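You operate a simulated robot arm through the tools that you are given. There is no shell and no other tool.

Carry out the task below with a simulated robot arm. There is one attempt and no reset: what you move stays moved.

Task
Thin the glue in the large jar: water up to its line, then stir it smooth.
Fine: cup and teal stirrer go back, lid on the jar. Set down upright: clear cup.

It is judged by the outcome, as a careful person would: the job done as asked, and still so three seconds after it is handed in. It fails if anything else is knocked over, pushed out of place, dropped, spilled or broken. Lids that push on must go on centred and level and be pressed home; caps that screw on are set level and turned clockwise until they are tight.

Robot
A 6-joint arm with a fingered hand, fixed in place. Base frame: the origin is on the floor under the middle of its stand, x ahead of it, y to its left, z up; the work surface is at about z = 900. Readings come in mm, degrees, newtons and seconds.
With the tool pointing down near the work surface it reaches from about 320 to 800 mm from the base axis. Its first joint turns from -115.0 to 115.0 degrees. Payload 4 kg.
The tool frame sits at the grasp point between the pads (the TCP): z along the fingers, y along the line on which they close. The tips reach 26 mm beyond it. The gripper opens to 164 mm; its body begins 73 mm behind the TCP. The gripper is a hand of 5 fingers: y runs from the thumb to the fingers, the wrist lies at [0, 0, -239] in the tool frame, and closing takes about 1.5 s.
Orientation is that of the tool frame in the base frame, as [roll, pitch, yaw] about the fixed x, y, z axes, in that order (R = Rz(yaw) Ry(pitch) Rx(roll)). With the fingers straight down and closing along the base's y, the tool's x points along the base's -x, its y along +y and its z along -z.

Tools
- The arm moves only by the tool nudge_tool. Its argument "commands" is text: rows parted by semicolons, each of 7 numbers parted by spaces: the turn, a rotation vector about the tool's x, y, z in degrees, then the shift along the tool's x, y, z in mm, then the closure, from 0 (fully open) to 1 (shut). In form: ax ay az x y z claw; .... A call has 1 to 20 rows; each row shifts and turns the commanded pose from where the row before left it, along the tool's axes as they then stand. Each row takes 0.2 s and may step no farther than 50 mm and 8.6 degrees from the row before; otherwise, or with a gripper value out of range, the whole call is refused. Where a pose cannot be reached the arm comes as near as it can. A force on the tool above 40 N (or 10 N above the force at the start of the call, whichever is more), or a blocked arm, ends the call early, and 0.2 s more pass. Each finger travels about 45 mm/s and halts on what it meets, pressing with about 31 N; the grip force reading is that of the motor and also rises with nothing between the fingers. The clock runs only during rows and for 0.2 s after the last one: add rows that do not move to give the fingers time. The reply holds the time, the measured pose of the TCP, the force on the tool along the base axes, the opening and the grip force, in the units named above and with some noise, with the torque about the TCP (base axes, N m) and any sound that the robot's microphone picked up, and new pictures: "show" is both (left out), scene, wrist or none.
- Cameras (640 x 400 px; columns grow to the right, rows downward): "scene" is fixed at [49.5, -499.3, 1679.8]; the picture's right is [0.62, -0.79, 0.00], its down [-0.51, -0.40, -0.77] and it looks along [0.60, 0.47, -0.64] (base axes); focal length 372 px, centre (320, 200). "wrist" rides on the gripper at [51, -70, -93] in the tool frame; the picture's right is [0.81, 0.59, 0.00], its down [-0.43, 0.60, -0.68] and it looks along [-0.40, 0.55, 0.74] (tool axes); focal length 270 px, centre (320, 200). There is no depth. A picture from a camera that has moved, and an enlarged one, comes with that camera's place and axes in the base frame and with its lens.
- slide_trunk(by): slides the trunk up (or, below 0, down) by that many mm; the arm rides with it, the base frame stays. It gives what a move gives, with no picture.
- preshape(shape): the hand has 5 fingers and takes this shape, open, in about a second: jaw (thumb against the fingers, like two jaws); tri (thumb and two fingers); tip (a fingertip pinch); poke (one finger out to press); point (the index stretched); flat (the hand flat); cup (the hand cupped); fist (a fist). The gripper value then closes the fingers along that shape, each until it touches; the sizes above hold for jaw. It gives what a move gives, with no picture.
- inspect(camera, box): a new picture of the part [left, top, right, bottom] of that camera's present view, enlarged. The clock stands still meanwhile.
- job_done(): hands the job in; it is judged then, once.

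Nothing tells you positions but the pictures and the camera data. Unless the task says otherwise, let go and move clear before handing in.

The tools are called after "Request:" as a command line: name --argument value ..., lists and objects as JSON in quotes. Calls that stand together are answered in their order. nudge_tool: Moves the arm, as the interface text tells. Its arguments: {"type":"object","properties":{"commands":{"type":"string"},"show":{"type":"string","enum":["both","scene","wrist","none"]}},"required":["commands"]} The other tools are called the same way: slide_trunk (by) moves the trunk up or down; preshape (shape) gives the hand a shape; inspect (camera, box) takes an enlarged picture of a part of a camera's view; job_done () hands the job in.

At the start:

```text
time: 0.0
tcp_pos: [518.5, 1.6, 1319.7]
tool_rot: [180.0, 0.0, 179.9]
wrist_force: [-0.4, 0.3, -0.5]
torque: [0.03, 0.02, -0.01]
finger_gap: 163.9
gripper_force: 0.1
shape: jaw
trunk travel left (down, up): [-875.0, 115.0]
```

scene: 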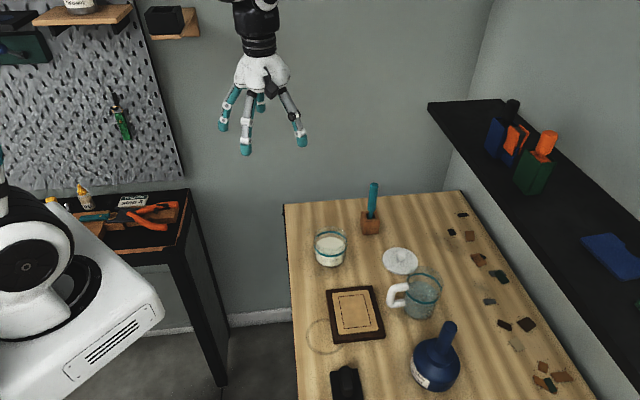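
wrist: 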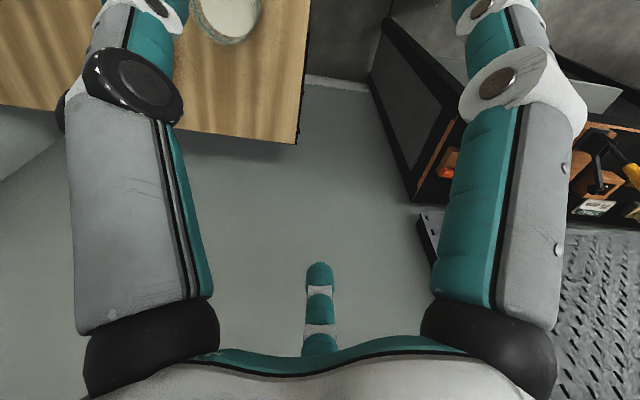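

I see a table with a glue jar (white contents), a teal stirrer in a wooden block, a lid (disc), a clear mug with handle, a blue flask, a tray and more. I'll take enlarged pictures first to work out where things are.

Request:
inspect --camera "scene" --box '[280, 170, 480, 295]'

Request:
inspect --camera "scene" --box '[290, 275, 490, 400]'

Request:
inspect --camera "scene" --box '[420, 80, 640, 300]'

Request:
inspect --camera "scene" --box '[0, 0, 220, 260]'

```text
3.20 times, centred on (380, 232) of scene
camera zoom: at [49.5, -499.3, 1679.8], right [0.62, -0.79, 0.0], down [-0.51, -0.4, -0.77], along [0.6, 0.47, -0.64], focal length 1189 px, centre (128, 96)
```

zoom: 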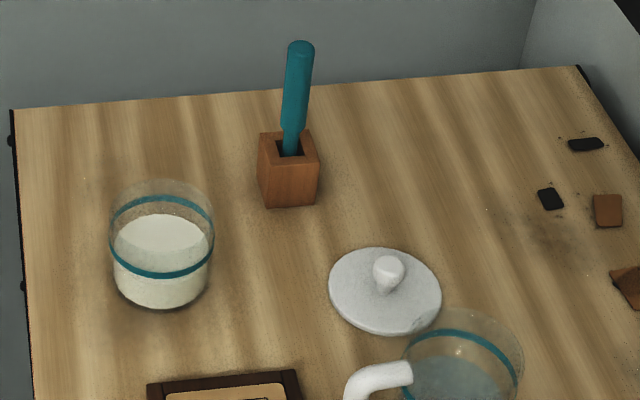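

```text
3.20 times, centred on (390, 338) of scene
camera zoom: at [49.5, -499.3, 1679.8], right [0.62, -0.79, 0.0], down [-0.51, -0.4, -0.77], along [0.6, 0.47, -0.64], focal length 1189 px, centre (96, -240)
```

zoom: 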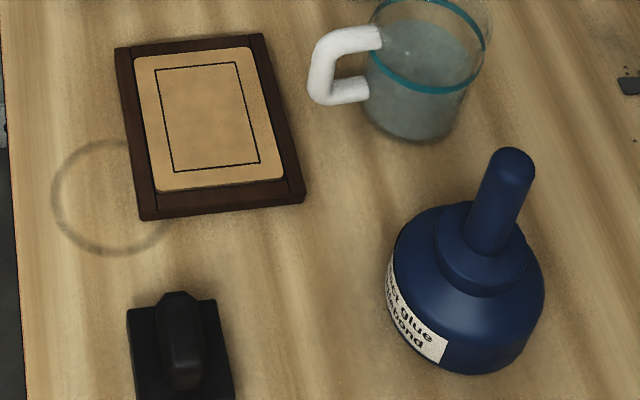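

```text
1.82 times, centred on (530, 190) of scene
camera zoom: at [49.5, -499.3, 1679.8], right [0.62, -0.79, 0.0], down [-0.51, -0.4, -0.77], along [0.6, 0.47, -0.64], focal length 676 px, centre (-62, 218)
```

zoom: 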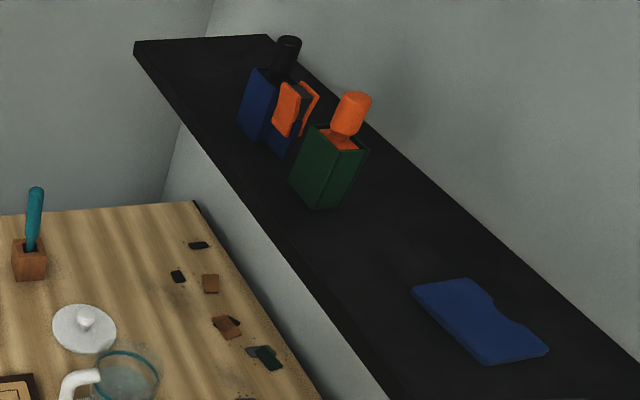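

```text
1.54 times, centred on (110, 130) of scene
camera zoom: at [49.5, -499.3, 1679.8], right [0.62, -0.79, 0.0], down [-0.51, -0.4, -0.77], along [0.6, 0.47, -0.64], focal length 572 px, centre (643, 308)
```

zoom: 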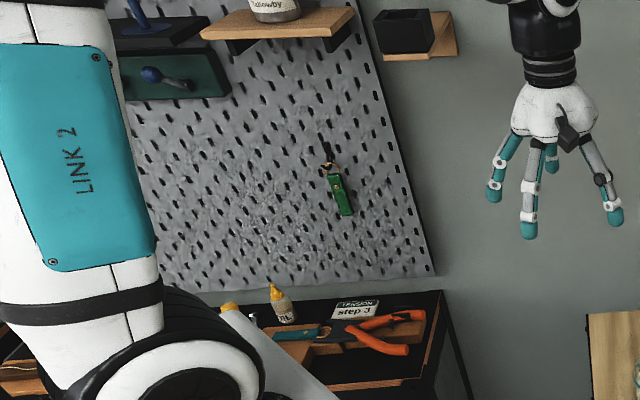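

The jar seems to be near (617,-94), the cup near (620,-370), the stirrer block near (772,-125) and the lid near (711,-258). I'll zoom in further on each one to refine these before moving.

Request:
inspect --camera "scene" --box '[305, 215, 365, 275]'

Request:
inspect --camera "scene" --box '[380, 240, 460, 325]'

Request:
inspect --camera "scene" --box '[340, 175, 400, 240]'

```text
6.67 times, centred on (335, 245) of scene
camera zoom: at [49.5, -499.3, 1679.8], right [0.62, -0.79, 0.0], down [-0.51, -0.4, -0.77], along [0.6, 0.47, -0.64], focal length 2478 px, centre (220, -100)
```

zoom: 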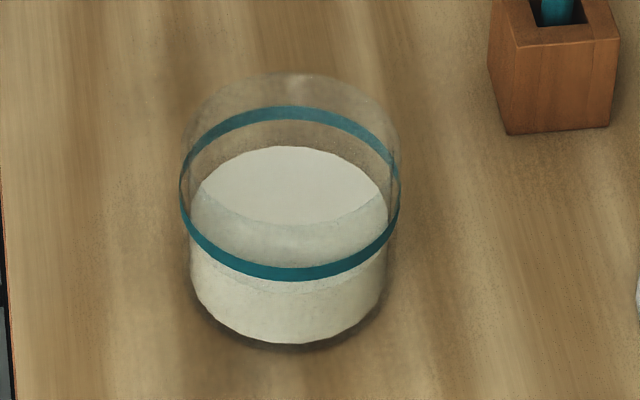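

```text
4.71 times, centred on (420, 282) of scene
camera zoom: at [49.5, -499.3, 1679.8], right [0.62, -0.79, 0.0], down [-0.51, -0.4, -0.77], along [0.6, 0.47, -0.64], focal length 1749 px, centre (-151, -188)
```

zoom: 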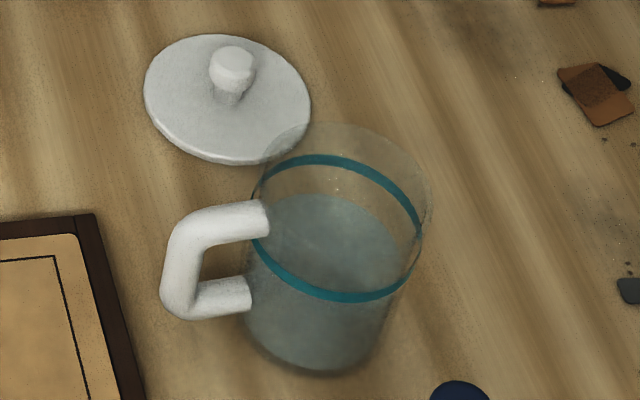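

```text
6.15 times, centred on (370, 208) of scene
camera zoom: at [49.5, -499.3, 1679.8], right [0.62, -0.79, 0.0], down [-0.51, -0.4, -0.77], along [0.6, 0.47, -0.64], focal length 2287 px, centre (12, 154)
```

zoom: 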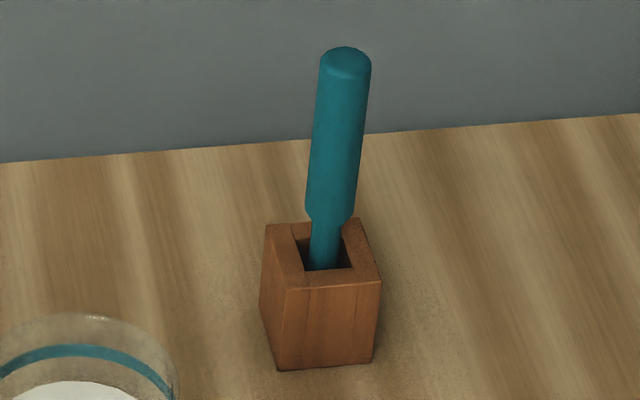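

I have sizes for the jar (r≈44, rim at z≈966, line at z≈943, glue at z≈925) and the cup (r≈40, about 95 tall, handle pointing toward +y/−x). Next I'll look closely at the hand's shape to plan grasps.

Request:
inspect --camera "scene" --box '[205, 40, 325, 165]'

Request:
inspect --camera "wrist" --box '[0, 0, 640, 400]'

```text
3.20 times, centred on (265, 102) of scene
camera zoom: at [49.5, -499.3, 1679.8], right [0.62, -0.79, 0.0], down [-0.51, -0.4, -0.77], along [0.6, 0.47, -0.64], focal length 1189 px, centre (496, 512)
```

zoom: 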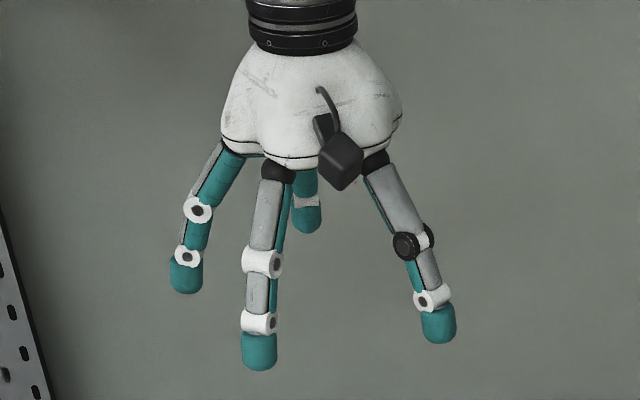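

```text
1.00 times, centred on (320, 200) of wrist (not enlarged: the box is as wide or as high as the picture)
camera zoom: at [467.1, -66.0, 1413.0], right [-0.81, 0.59, 0.0], down [0.43, 0.6, 0.68], along [0.4, 0.55, -0.74], focal length 270 px, centre (320, 200)
```

zoom: 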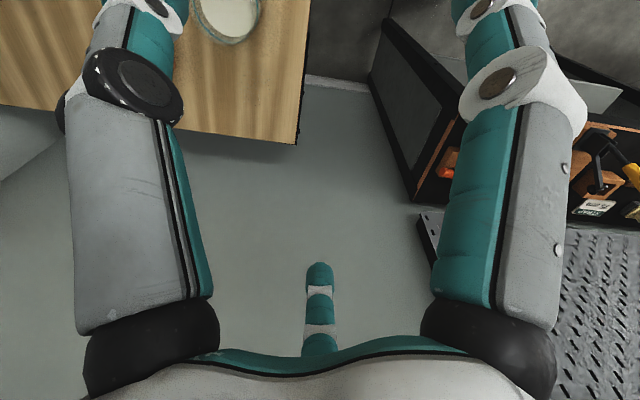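

The hand is a splayed claw: the thumb sits at −y and the fingers fan out around +y. I'll close it partway in free air to see how the jaw shape comes together.

Request:
nudge_tool --commands "0 0 0 0 0 0 0.5;0 0 0 0 0 0 0.5;0 0 0 0 0 0 0.5;0 0 0 0 0 0 0.5;0 0 0 0 0 0 0.5;0 0 0 0 0 0 0.5" --show "both"

Request:
inspect --camera "scene" --box '[205, 40, 325, 165]'

```text
time: 1.4
tcp_pos: [517.5, 0.3, 1320.3]
tool_rot: [179.9, -0.1, -180.0]
wrist_force: [-0.5, -0.7, -0.2]
torque: [0.01, -0.01, 0.01]
finger_gap: 82.3
gripper_force: 0.1
shape: jaw
trunk travel left (down, up): [-875.0, 115.0]
camera wrist: at [467.1, -66.0, 1413.0], right [-0.81, 0.59, 0.0], down [0.43, 0.6, 0.68], along [0.4, 0.55, -0.74], focal length 270 px, centre (320, 200)
```

scene: 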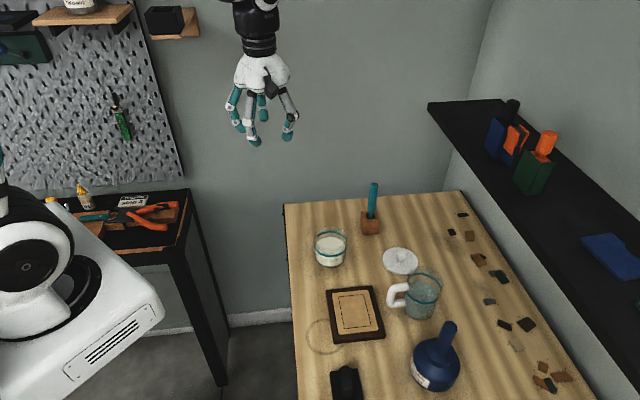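
wrist: 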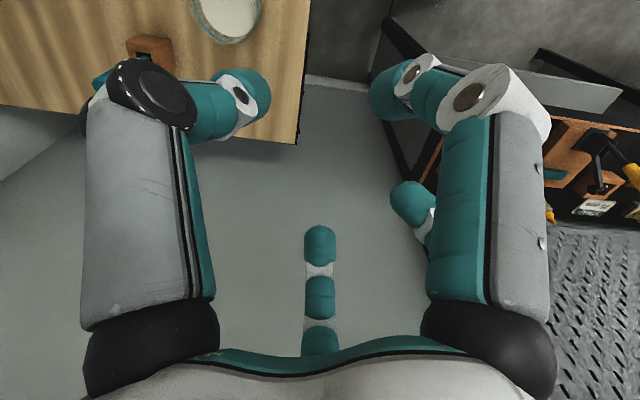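

```text
3.20 times, centred on (265, 102) of scene
camera zoom: at [49.5, -499.3, 1679.8], right [0.62, -0.79, 0.0], down [-0.51, -0.4, -0.77], along [0.6, 0.47, -0.64], focal length 1189 px, centre (496, 512)
```

zoom: 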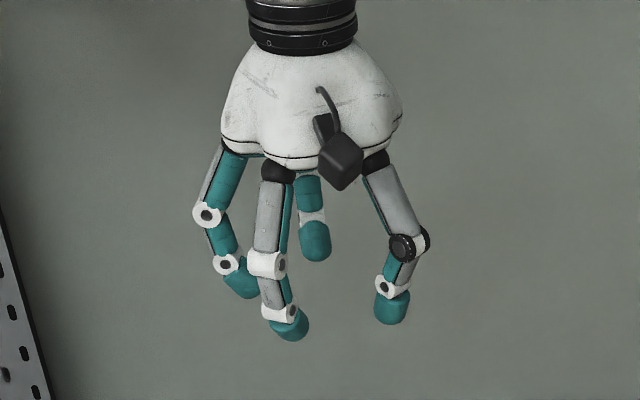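

The fingers seem to close radially like a claw. I'll tilt the hand toward the scene camera, well clear of everything, so I can see the fingertip layout end-on.

Request:
nudge_tool --commands "8.5 0 0 0 0 0 0.5;8.5 0 0 0 0 0 0.5;8.5 0 0 0 0 0 0.5;8.5 0 0 0 0 0 0.5;8.5 0 0 0 0 0 0.5;8.5 0 0 0 0 0 0.5;8.5 0 0 0 0 0 0.5;8.5 0 0 0 0 0 0.5;8.5 0 0 0 0 0 0.5;8.5 0 0 0 0 0 0.5;0 0 0 0 0 0 0.5" --show "scene"

Request:
inspect --camera "scene" --box '[180, 20, 340, 165]'

```text
time: 3.8
tcp_pos: [504.9, -99.2, 1236.4]
tool_rot: [-109.2, 0.9, -177.8]
wrist_force: [0.0, 0.6, -0.4]
torque: [0.0, 0.02, 0.02]
finger_gap: 82.5
gripper_force: 0.1
shape: jaw
out of reach, approached as far as the arm can: row 6, 7, 8, 9, 10
trunk travel left (down, up): [-875.0, 115.0]
```

scene: 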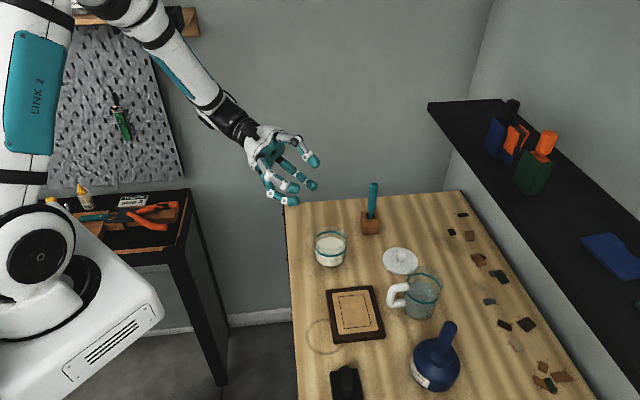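

```text
2.76 times, centred on (260, 92) of scene
camera zoom: at [49.5, -499.3, 1679.8], right [0.62, -0.79, 0.0], down [-0.51, -0.4, -0.77], along [0.6, 0.47, -0.64], focal length 1025 px, centre (486, 497)
```

zoom: 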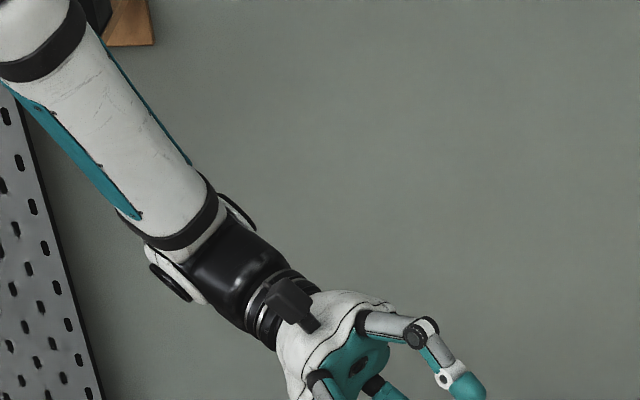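

Request:
inspect --camera "scene" --box '[235, 110, 335, 215]'

```text
3.81 times, centred on (285, 162) of scene
camera zoom: at [49.5, -499.3, 1679.8], right [0.62, -0.79, 0.0], down [-0.51, -0.4, -0.77], along [0.6, 0.47, -0.64], focal length 1416 px, centre (453, 343)
```

zoom: 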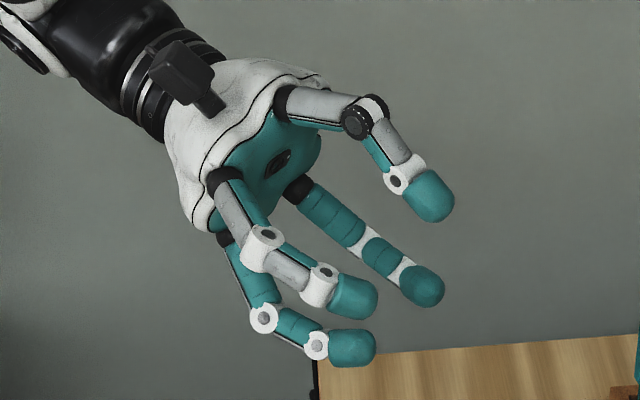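

I now understand the hand: thumb at −y, and three or more fingers spread around, closing radially. I'll bring it back to pointing down, then test in free air whether the wrist can turn to the yaw I want for pouring.

Request:
nudge_tool --commands "-8.5 0 0 0 0 0 0.3;-8.5 0 0 0 0 0 0.3;-8.5 0 0 0 0 0 0.3;-8.5 0 0 0 0 0 0.3;-8.5 0 0 0 0 0 0.3;-8.5 0 0 0 0 0 0.3;-8.5 0 0 0 0 0 0.3;-8.5 0 0 0 0 0 0.3;-3 0 0 0 0 0 0.3;0 0 0 0 0 0 0.3" --show "none"

```text
time: 6.0
tcp_pos: [505.6, -99.4, 1236.2]
tool_rot: [179.7, 0.9, -177.8]
wrist_force: [-0.6, -0.4, 0.8]
torque: [0.0, 0.0, -0.01]
finger_gap: 114.6
gripper_force: 0.0
shape: jaw
trunk travel left (down, up): [-875.0, 115.0]
```

Request:
nudge_tool --commands "0 0 8.5 0 0 0 0.3;0 0 8.5 0 0 0 0.3;0 0 8.5 0 0 0 0.3;0 0 8.5 0 0 0 0.3;0 0 8.5 0 0 0 0.3;0 0 8.5 0 0 0 0.3;0 0 8.5 0 0 0 0.3;0 0 8.5 0 0 0 0.3;0 0 8.5 0 0 0 0.3;0 0 8.5 0 0 0 0.3;0 0 8.5 0 0 0 0.3;0 0 8.5 0 0 0 0.3;0 0 8.5 0 0 0 0.3;0 0 8.5 0 0 0 0.3;0 0 8.5 0 0 0 0.3;0 0 8.5 0 0 0 0.3;0 0 8.5 0 0 0 0.3;0 0 8.5 0 0 0 0.3;0 0 8.5 0 0 0 0.3;0 0 8.5 0 0 0 0.3" --show "none"

```text
time: 10.2
tcp_pos: [505.7, -99.3, 1236.1]
tool_rot: [-179.9, -0.8, 12.0]
wrist_force: [-1.0, -0.1, 0.6]
torque: [-0.04, -0.01, 0.0]
finger_gap: 114.5
gripper_force: 0.0
shape: jaw
trunk travel left (down, up): [-875.0, 115.0]
```

Yaw 12° is reachable. Next I'll test tilting the hand 70° with the fingers outward, which is the pouring motion.

Request:
nudge_tool --commands "-2.2 8.2 0 0 0 0 0.3;-2.2 8.2 0 0 0 0 0.3;-2.2 8.2 0 0 0 0 0.3;-2.2 8.2 0 0 0 0 0.3;-2.2 8.2 0 0 0 0 0.3;-2.2 8.2 0 0 0 0 0.3;-2.2 8.2 0 0 0 0 0.3;-2.2 8.2 0 0 0 0 0.3;-2.2 8.2 0 0 0 0 0.3;0 0 0 0 0 0 0.3" --show "both"

```text
time: 12.4
tcp_pos: [561.0, -115.8, 1237.6]
tool_rot: [131.4, -70.6, 47.5]
wrist_force: [0.1, -0.1, 0.4]
torque: [0.01, -0.02, -0.01]
finger_gap: 114.3
gripper_force: 0.1
shape: jaw
out of reach, approached as far as the arm can: row 6, 7, 8, 9
trunk travel left (down, up): [-875.0, 115.0]
camera wrist: at [481.8, -29.2, 1288.2], right [0.19, -0.37, 0.91], down [-0.75, -0.65, -0.11], along [0.63, -0.66, -0.4], focal length 270 px, centre (320, 200)
```

scene: 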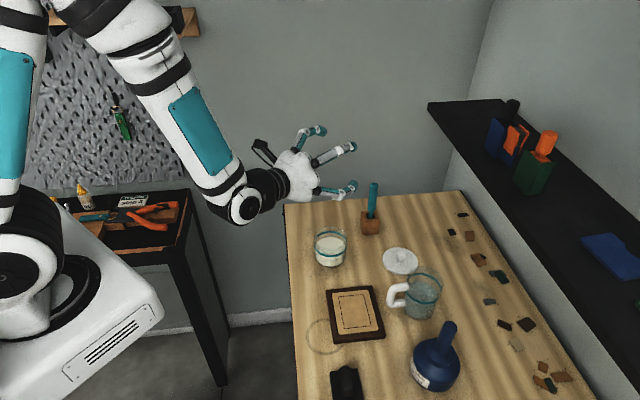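
wrist: 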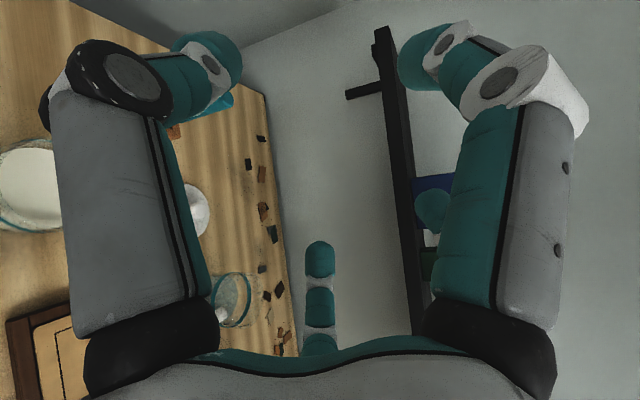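

The pouring tilt with the fingers outward is reachable. I'll un-tilt, turn to the cup-grasp yaw of about 72°, and then move above the cup.

Request:
nudge_tool --commands "2.2 -8.2 0 0 0 0 0.3;2.2 -8.2 0 0 0 0 0.3;2.2 -8.2 0 0 0 0 0.3;2.2 -8.2 0 0 0 0 0.3;2.2 -8.2 0 0 0 0 0.3;2.2 -8.2 0 0 0 0 0.3;2.2 -8.2 0 0 0 0 0.3;2.2 -8.2 0 0 0 0 0.3;2.2 -8.2 0 0 0 0 0.3;0 0 -8.5 0 0 0 0.3;0 0 -8.5 0 0 0 0.3;0 0 -8.5 0 0 0 0.3;0 0 -8.5 0 0 0 0.3;0 0 -8.5 0 0 0 0.3;0 0 -8.5 0 0 0 0.3;0 0 -8.5 0 0 0 0.3;0 0 0 0 0 0 0.3" --show "none"

```text
time: 16.0
tcp_pos: [564.0, -110.4, 1236.5]
tool_rot: [176.3, -2.2, 72.6]
wrist_force: [-0.5, 0.0, 0.1]
torque: [0.0, -0.04, 0.0]
finger_gap: 114.5
gripper_force: 0.1
shape: jaw
out of reach, approached as far as the arm can: row 5
trunk travel left (down, up): [-875.0, 115.0]
```

Request:
nudge_tool --commands "3.7 -2.2 0 0 0 0 0.3;0 0 0 -33.3 18.1 12.3 0.3;0 0 0 -33.3 18.1 12.3 0.3;0 0 0 -33.3 18.1 12.3 0.3;0 0 0 -33.3 18.1 12.3 0.3;0 0 0 -33.3 18.1 12.3 0.3;0 0 0 -33.3 18.1 12.3 0.3;0 0 0 -33.3 18.1 12.3 0.3;0 0 0 0 0 0 0.3" --show "both"

```text
time: 18.0
tcp_pos: [614.5, -370.6, 1152.8]
tool_rot: [180.0, 0.1, 72.4]
wrist_force: [0.0, -0.2, -0.3]
torque: [0.01, 0.01, 0.01]
finger_gap: 114.5
gripper_force: 0.0
shape: jaw
trunk travel left (down, up): [-875.0, 115.0]
camera wrist: at [562.7, -299.0, 1245.3], right [0.81, 0.59, 0.0], down [0.44, -0.59, 0.68], along [0.4, -0.55, -0.73], focal length 270 px, centre (320, 200)
```

scene: 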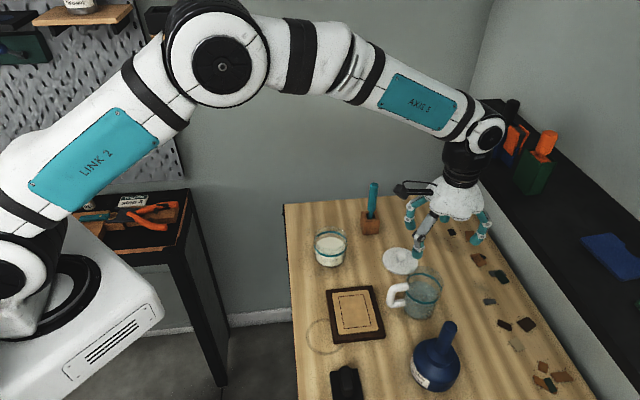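
wrist: 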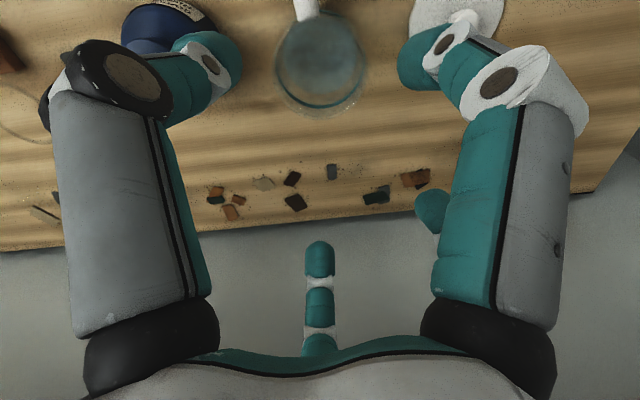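

Request:
inspect --camera "wrist" --box '[250, 0, 410, 130]'

Request:
inspect --camera "scene" --box '[370, 160, 530, 330]'

```text
3.08 times, centred on (330, 65) of wrist
camera zoom: at [562.7, -299.0, 1245.3], right [0.81, 0.59, 0.0], down [0.44, -0.59, 0.68], along [0.4, -0.55, -0.73], focal length 832 px, centre (289, 615)
```

zoom: 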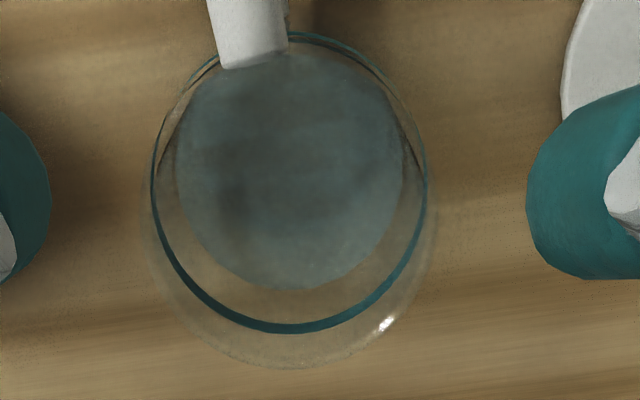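

```text
2.35 times, centred on (450, 245) of scene
camera zoom: at [49.5, -499.3, 1679.8], right [0.62, -0.79, 0.0], down [-0.51, -0.4, -0.77], along [0.6, 0.47, -0.64], focal length 874 px, centre (14, 94)
```

zoom: 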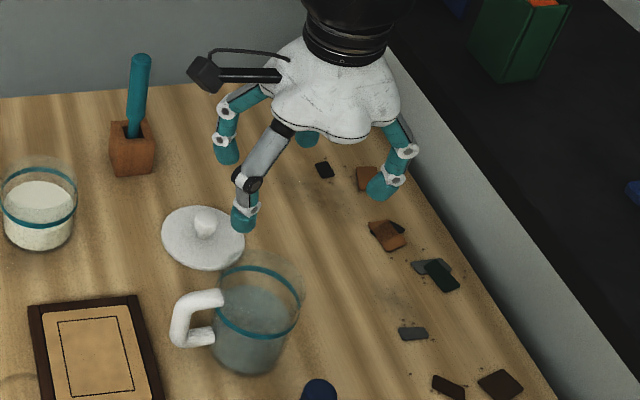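

The cup's centre is at about (611,-364), r≈42.5, rim at z≈993, and the handle points at about 135°. I'll centre over it and descend to just above the rim to check finger clearance.

Request:
nudge_tool --commands "0 0 0 1.2 -10.4 30 0.3;0 0 0 0 0 30 0.3;0 0 0 0 0 30 0.3;0 0 0 0 0 30 0.3;0 0 0 0 0 10 0.3;0 0 0 0 0 0 0.3" --show "both"

Request:
inspect --camera "scene" --box '[370, 180, 500, 330]'

```text
time: 19.4
tcp_pos: [606.3, -367.7, 1020.7]
tool_rot: [-179.9, 0.1, 72.3]
wrist_force: [0.8, 0.1, 0.8]
torque: [-0.01, -0.01, 0.0]
finger_gap: 114.7
gripper_force: 0.0
shape: jaw
trunk travel left (down, up): [-875.0, 115.0]
camera wrist: at [554.2, -297.2, 1114.0], right [0.81, 0.59, 0.0], down [0.44, -0.59, 0.68], along [0.4, -0.55, -0.74], focal length 270 px, centre (320, 200)
```

scene: 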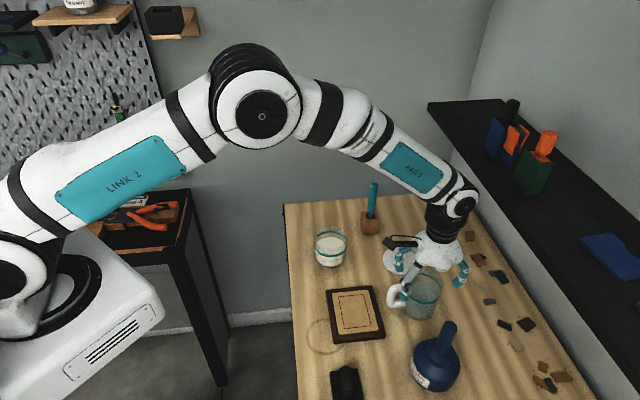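
wrist: 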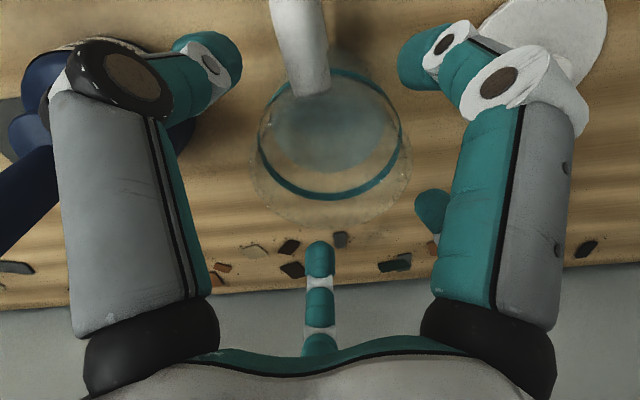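

```text
2.67 times, centred on (435, 255) of scene
camera zoom: at [49.5, -499.3, 1679.8], right [0.62, -0.79, 0.0], down [-0.51, -0.4, -0.77], along [0.6, 0.47, -0.64], focal length 991 px, centre (13, 53)
```

zoom: 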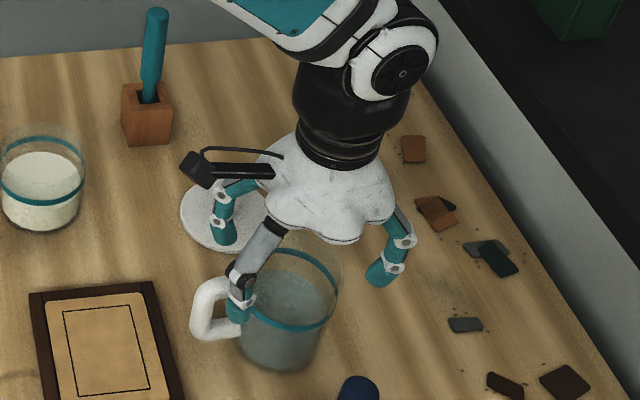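

Clearances look good: the handle sits between thumb and index. I'll descend straight to z≈950.

Request:
nudge_tool --commands "0 0 0 0 0 20 0.3;0 0 0 0 0 20 0.3;0 0 0 0 0 20 0.3;0 0 0 0 0 10 0.3;0 0 0 0 0 0 0.3" --show "both"

Request:
inspect --camera "scene" --box '[370, 200, 500, 330]'

```text
time: 20.6
tcp_pos: [604.2, -368.0, 952.1]
tool_rot: [180.0, 0.1, 72.4]
wrist_force: [0.5, -0.5, -0.2]
torque: [-0.01, -0.02, 0.01]
finger_gap: 114.6
gripper_force: 0.1
shape: jaw
trunk travel left (down, up): [-875.0, 115.0]
camera wrist: at [553.2, -296.3, 1044.3], right [0.81, 0.59, 0.0], down [0.44, -0.59, 0.68], along [0.4, -0.55, -0.74], focal length 270 px, centre (320, 200)
```

scene: 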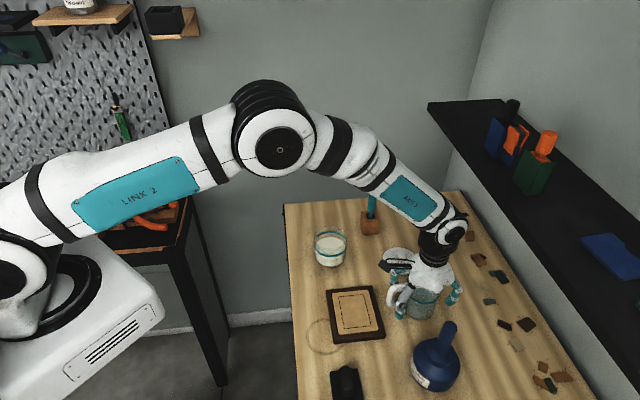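
wrist: 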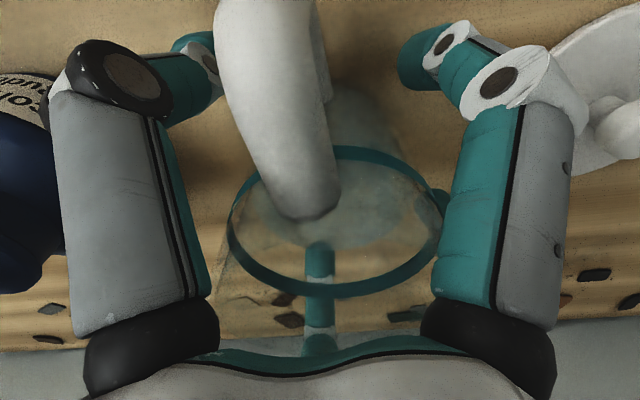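

```text
3.08 times, centred on (435, 265) of scene
camera zoom: at [49.5, -499.3, 1679.8], right [0.62, -0.79, 0.0], down [-0.51, -0.4, -0.77], along [0.6, 0.47, -0.64], focal length 1144 px, centre (-34, 0)
```

zoom: 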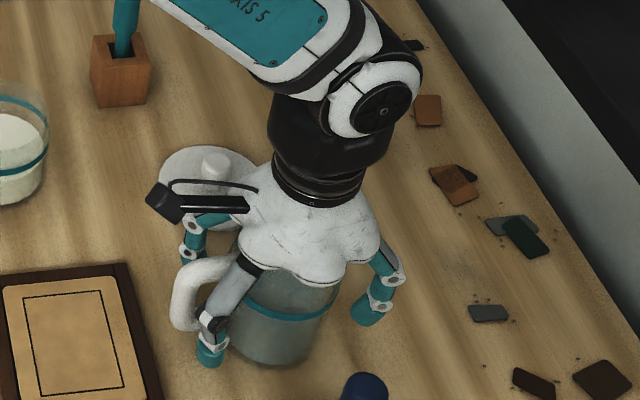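

The hand is around the cup with the handle clear. I'll close gently and watch the readings.

Request:
nudge_tool --commands "0 0 0 0 0 0 0.4;0 0 0 0 0 0 0.46;0 0 0 0 0 0 0.5;0 0 0 0 0 0 0.5" --show "wrist"

```text
time: 21.6
tcp_pos: [604.1, -367.8, 950.3]
tool_rot: [-179.8, 0.1, 72.3]
wrist_force: [-0.2, -0.1, -0.7]
torque: [0.02, 0.03, 0.02]
finger_gap: 82.8
gripper_force: 0.2
shape: jaw
trunk travel left (down, up): [-875.0, 115.0]
camera wrist: at [553.2, -296.1, 1044.4], right [0.81, 0.59, 0.0], down [0.44, -0.59, 0.68], along [0.4, -0.55, -0.74], focal length 270 px, centre (320, 200)
```

wrist: 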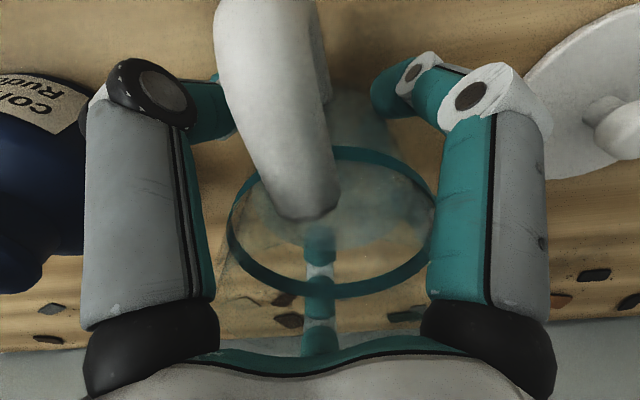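

Request:
nudge_tool --commands "0 0 0 0 0 0 0.54;0 0 0 0 0 0 0.58;0 0 0 0 0 0 0.62;0 0 0 0 0 0 0.62" --show "both"

Request:
inspect --camera "scene" --box '[370, 200, 500, 330]'

```text
time: 22.6
tcp_pos: [604.1, -367.8, 950.3]
tool_rot: [-180.0, 0.1, 72.2]
wrist_force: [0.1, -0.1, -0.1]
torque: [-0.03, 0.01, 0.0]
finger_gap: 65.9
gripper_force: 31.2
shape: jaw
trunk travel left (down, up): [-875.0, 115.0]
camera wrist: at [553.1, -296.3, 1044.0], right [0.81, 0.59, 0.0], down [0.44, -0.59, 0.68], along [0.4, -0.55, -0.74], focal length 270 px, centre (320, 200)
```

scene: 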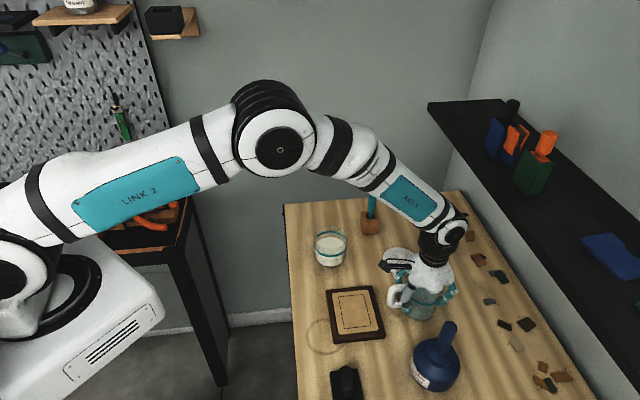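
wrist: 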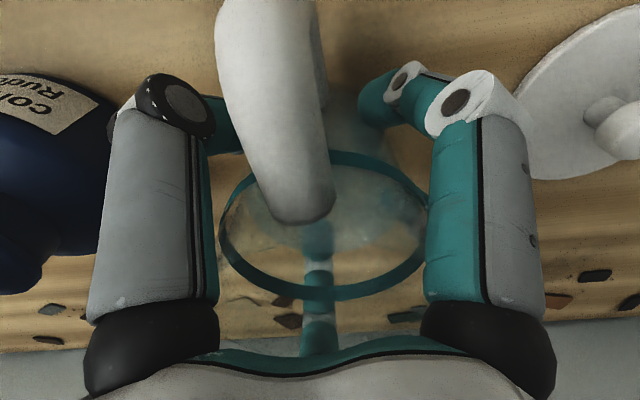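

```text
3.08 times, centred on (435, 265) of scene
camera zoom: at [49.5, -499.3, 1679.8], right [0.62, -0.79, 0.0], down [-0.51, -0.4, -0.77], along [0.6, 0.47, -0.64], focal length 1144 px, centre (-34, 0)
```

zoom: 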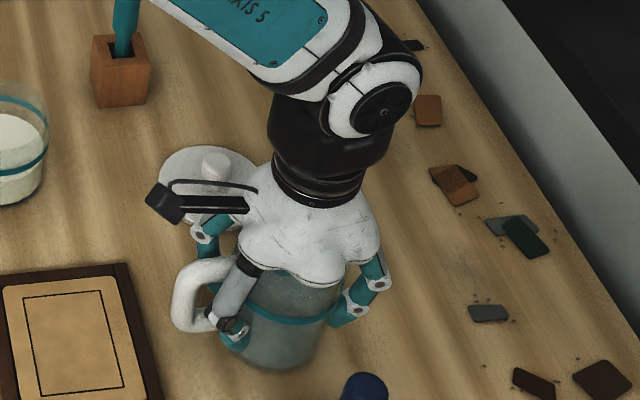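

The grip is firm (31 N). I'll lift slowly and check that the cup rises level with the hand.

Request:
nudge_tool --commands "0 0 0 0 0 0 0.66;0 0 0 0 0 -5 0.66;0 0 0 0 0 -10 0.66;0 0 0 0 0 -15 0.66;0 0 0 0 0 0 0.66" --show "both"

Request:
inspect --camera "scene" --box '[370, 190, 500, 330]'

```text
time: 23.8
tcp_pos: [604.5, -368.4, 980.7]
tool_rot: [-179.9, 0.1, 72.3]
wrist_force: [-0.2, 0.5, -2.5]
torque: [-0.03, -0.02, -0.03]
finger_gap: 66.1
gripper_force: 31.4
shape: jaw
trunk travel left (down, up): [-875.0, 115.0]
camera wrist: at [553.2, -296.5, 1074.9], right [0.81, 0.59, 0.0], down [0.44, -0.59, 0.68], along [0.4, -0.55, -0.74], focal length 270 px, centre (320, 200)
```

scene: 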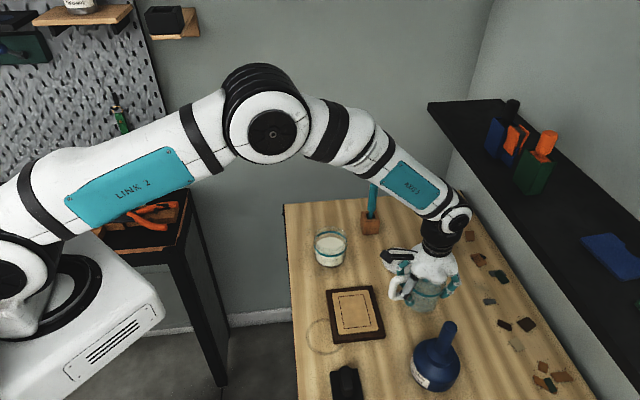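
wrist: 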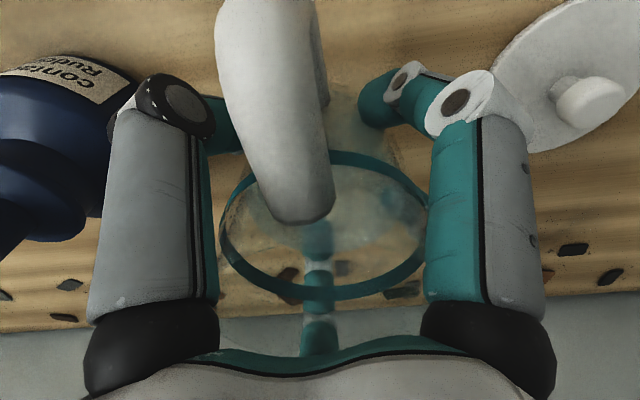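

```text
2.86 times, centred on (435, 260) of scene
camera zoom: at [49.5, -499.3, 1679.8], right [0.62, -0.79, 0.0], down [-0.51, -0.4, -0.77], along [0.6, 0.47, -0.64], focal length 1062 px, centre (-9, 29)
```

zoom: 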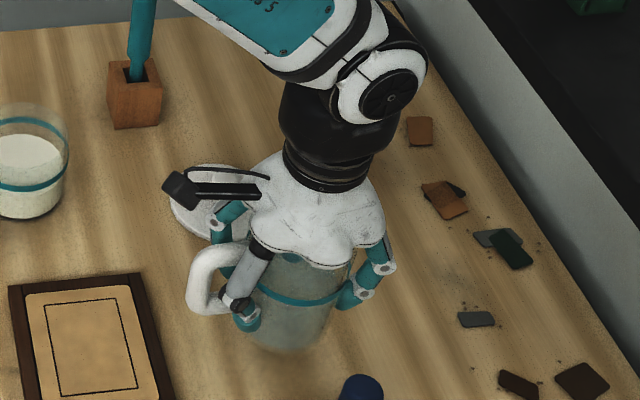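

The cup lifted cleanly with no slip. I plan to pour from the jar's +y side, tilting the mouth toward −y/−x, well away from the stirrer. I'll raise the cup, turn slightly to yaw 85°, and carry it upright over to beyond the jar.

Request:
nudge_tool --commands "0 0 0 0 0 -25 0.68;0 0 0 0 0 -30 0.68;0 0 0 0 0 -30 0.68;0 0 0 0 0 -25 0.68;0 0 -4.2 0 0 -10 0.68;0 0 -4.2 0 0 0 0.68;0 0 -4.3 0 0 0 0.68;0 0 0 15 0 0 0.68;0 0 0 25 0.5 0 0.68;0 0 0 33 0.5 0 0.68;0 0 0 33 0.5 0 0.68;0 0 0 33 0.5 0 0.68;0 0 0 33 0.5 0 0.68;0 0 0 33 0.5 0 0.68;0 0 0 33 0.5 0 0.68;0 0 0 33 0.5 0 0.68;0 0 0 33 0.5 0 0.68;0 0 0 25 0.5 0 0.68;0 0 0 14 0.5 0 0.68;0 0 0 0 0 0 0.68" --show "both"

```text
time: 28.0
tcp_pos: [641.8, -26.0, 1101.8]
tool_rot: [-179.9, 0.0, 85.0]
wrist_force: [-0.4, -0.8, -3.5]
torque: [0.02, -0.06, 0.0]
finger_gap: 65.9
gripper_force: 30.7
shape: jaw
trunk travel left (down, up): [-875.0, 115.0]
camera wrist: at [575.4, 31.9, 1194.3], right [0.66, 0.76, 0.0], down [0.56, -0.48, 0.68], along [0.51, -0.45, -0.74], focal length 270 px, centre (320, 200)
```

scene: 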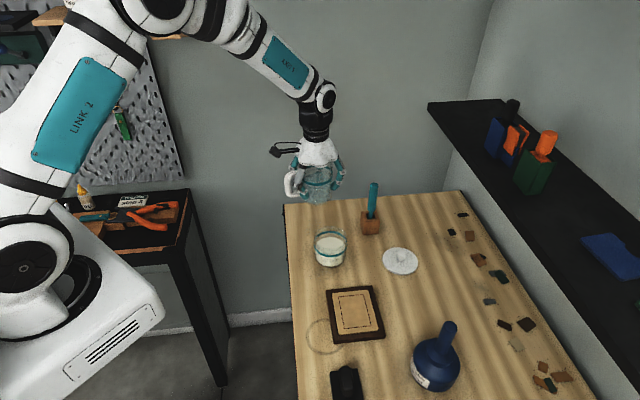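
wrist: 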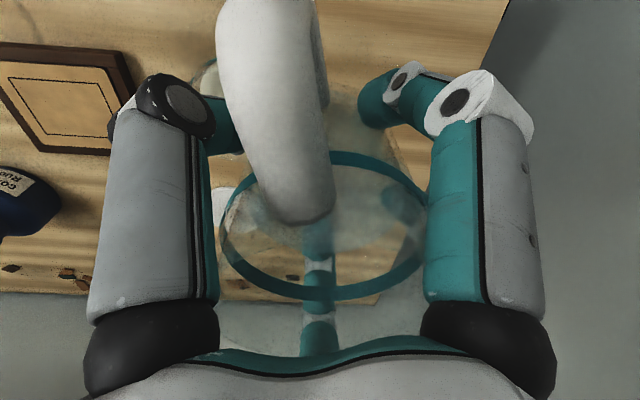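

Request:
nudge_tool --commands "-1.3 4.8 0 0 0 0 0.7;-2.1 7.7 0 0 0 0 0.7;-2.1 7.7 0 0 0 0 0.7;-2.1 7.7 0 0 0 0 0.7;-2.1 7.7 0 0 0 0 0.7;-2.1 7.7 0 0 0 0 0.7;0 0 0 0 0 0 0.7" --show "both"

Request:
inspect --camera "scene" --box '[260, 120, 400, 290]'

```text
time: 29.6
tcp_pos: [640.4, -25.3, 1100.1]
tool_rot: [165.4, -42.8, 90.9]
wrist_force: [0.8, -0.2, -3.2]
torque: [-0.03, 0.0, 0.02]
finger_gap: 66.2
gripper_force: 31.3
shape: jaw
trunk travel left (down, up): [-875.0, 115.0]
camera wrist: at [548.7, -38.0, 1188.4], right [0.56, 0.5, 0.66], down [0.42, -0.86, 0.3], along [0.71, 0.11, -0.69], focal length 270 px, centre (320, 200)
```

scene: 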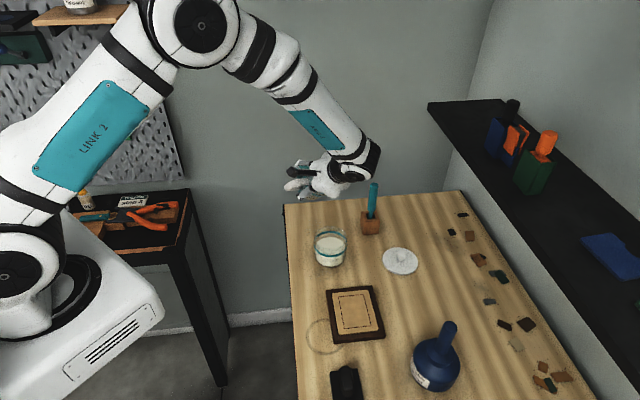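
wrist: 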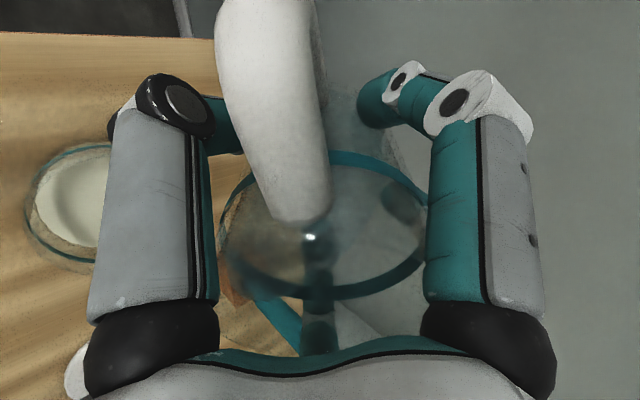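

```text
2.35 times, centred on (330, 205) of scene
camera zoom: at [49.5, -499.3, 1679.8], right [0.62, -0.79, 0.0], down [-0.51, -0.4, -0.77], along [0.6, 0.47, -0.64], focal length 874 px, centre (296, 188)
```

zoom: 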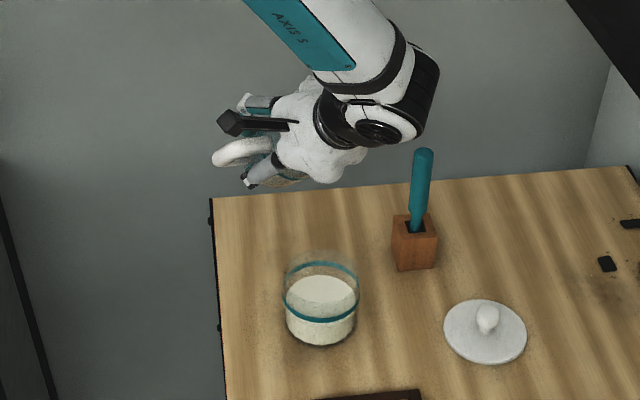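

The cup tilts with no slip and the wrist camera can see the jar. I'll zoom on the jar from the wrist camera to cross-check its position.

Request:
inspect --camera "wrist" --box '[0, 120, 160, 290]'

Request:
inspect --camera "wrist" --box '[190, 110, 450, 330]'

```text
2.35 times, centred on (80, 205) of wrist
camera zoom: at [548.7, -38.0, 1188.4], right [0.56, 0.5, 0.66], down [0.42, -0.86, 0.3], along [0.71, 0.11, -0.69], focal length 636 px, centre (885, 188)
```

zoom: 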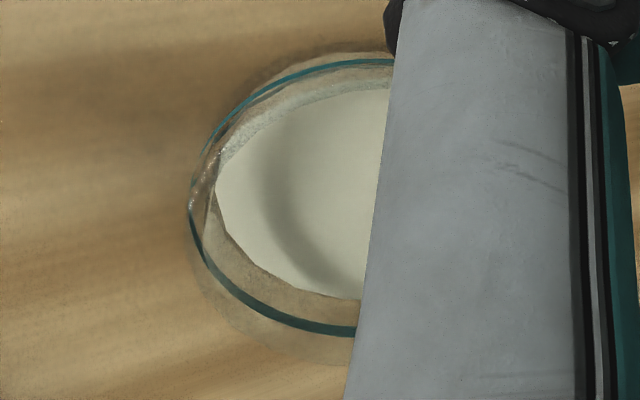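

```text
1.82 times, centred on (320, 220) of wrist
camera zoom: at [548.7, -38.0, 1188.4], right [0.56, 0.5, 0.66], down [0.42, -0.86, 0.3], along [0.71, 0.11, -0.69], focal length 491 px, centre (320, 164)
```

zoom: 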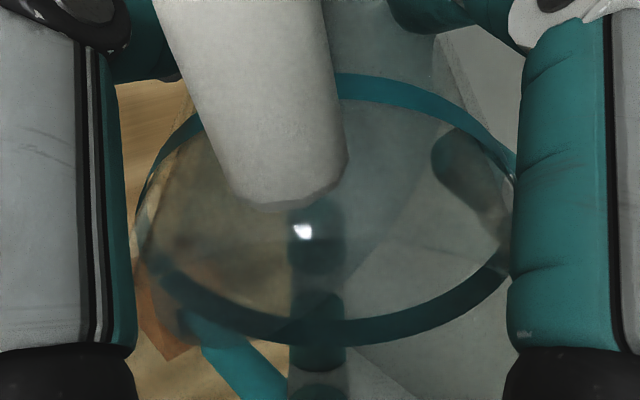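

The jar's centre is at about (612,-95), which agrees with my earlier estimate. I'll lower the tilted cup so its lip is about 45 mm above the jar rim and inside the opening, then bring the tilt to about 52°, just before pouring should start.

Request:
nudge_tool --commands "0 0 0 -13.6 -4.4 13.3 0.7;0 0 0 -13.6 -4.4 13.3 0.7;0 0 0 -13.6 -4.4 13.3 0.7;0 0 0 -13.6 -4.4 13.3 0.7;-1.0 3.5 0 0 0 0 0.7;-0.9 3.4 0 0 0 0 0.7;0 0 0 0 0 0 0.7" --show "both"

Request:
inspect --camera "scene" --box '[260, 150, 400, 290]'

Request:
inspect --camera "wrist" --box '[0, 100, 200, 330]'

```text
time: 31.2
tcp_pos: [635.1, -26.7, 1024.3]
tool_rot: [161.1, -49.5, 94.0]
wrist_force: [2.6, 2.4, 31.9]
torque: [-1.11, 0.34, 0.03]
finger_gap: 65.3
gripper_force: 30.6
shape: jaw
trunk travel left (down, up): [-875.0, 115.0]
camera wrist: at [540.4, -48.3, 1106.0], right [0.53, 0.42, 0.74], down [0.41, -0.89, 0.21], along [0.75, 0.19, -0.64], focal length 270 px, centre (320, 200)
```

scene: 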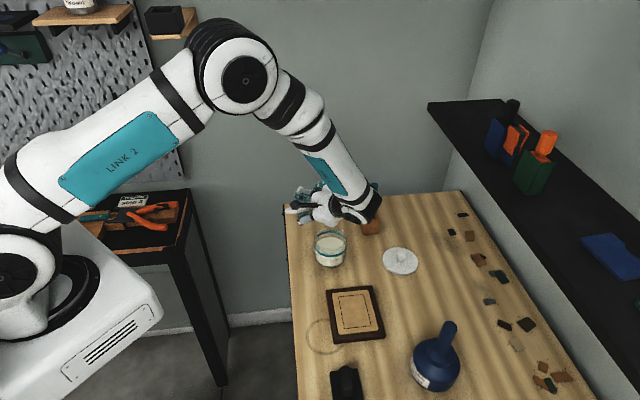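
wrist: 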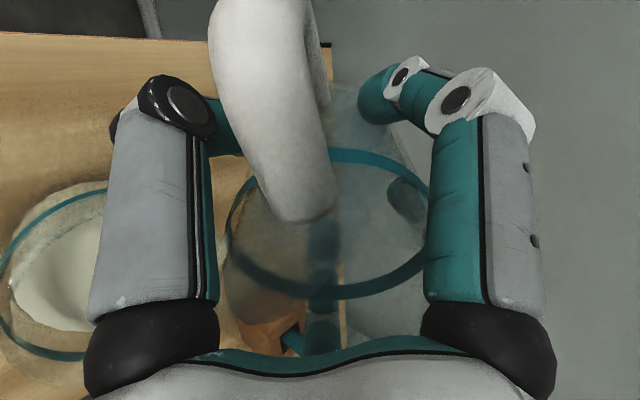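

```text
2.86 times, centred on (330, 220) of scene
camera zoom: at [49.5, -499.3, 1679.8], right [0.62, -0.79, 0.0], down [-0.51, -0.4, -0.77], along [0.6, 0.47, -0.64], focal length 1062 px, centre (291, 143)
```

zoom: 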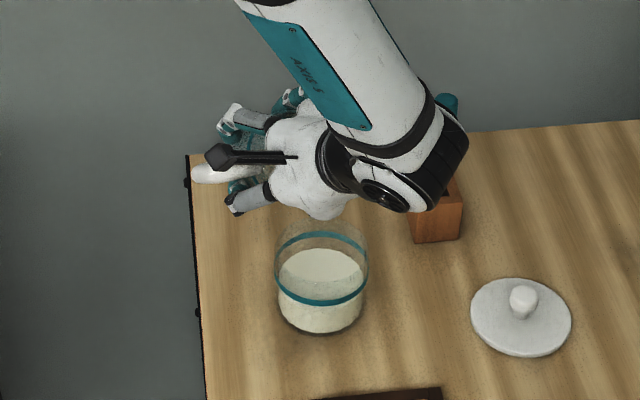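

```text
1.74 times, centred on (100, 215) of wrist
camera zoom: at [540.4, -48.3, 1106.0], right [0.53, 0.42, 0.74], down [0.41, -0.89, 0.21], along [0.75, 0.19, -0.64], focal length 470 px, centre (703, 174)
```

zoom: 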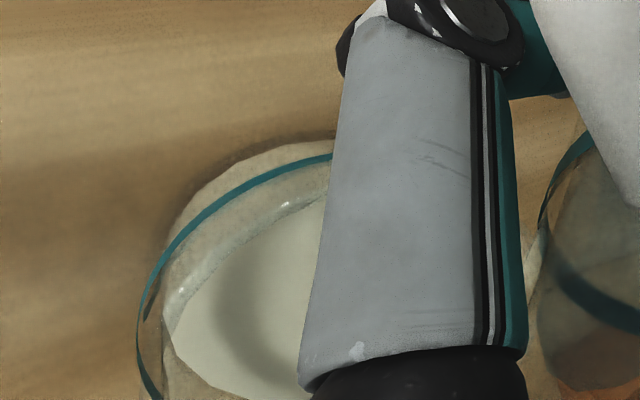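

The force reading shows 32 N upward, which suggests contact. I'll re-read without moving before doing anything else.

Request:
nudge_tool --commands "0 0 0 0 0 0 0.7" --show "none"

Request:
inspect --camera "scene" --box '[290, 180, 390, 275]'

```text
time: 31.6
tcp_pos: [636.0, -27.2, 1024.5]
tool_rot: [161.2, -49.4, 93.9]
wrist_force: [3.8, 6.0, 32.3]
torque: [-1.01, 0.27, 0.02]
finger_gap: 65.0
gripper_force: 30.8
shape: jaw
trunk travel left (down, up): [-875.0, 115.0]
```

```text
4.21 times, centred on (340, 228) of scene
camera zoom: at [49.5, -499.3, 1679.8], right [0.62, -0.79, 0.0], down [-0.51, -0.4, -0.77], along [0.6, 0.47, -0.64], focal length 1565 px, centre (236, 84)
```

zoom: 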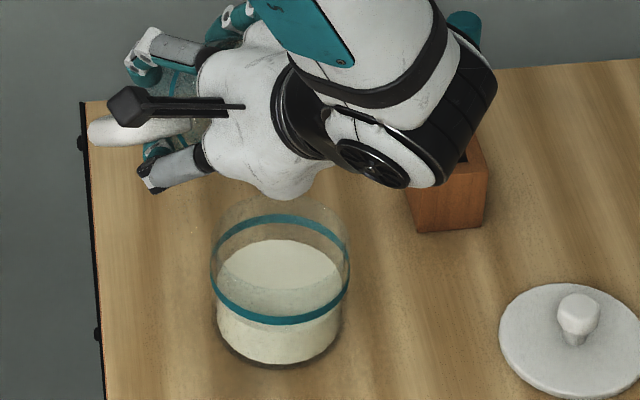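

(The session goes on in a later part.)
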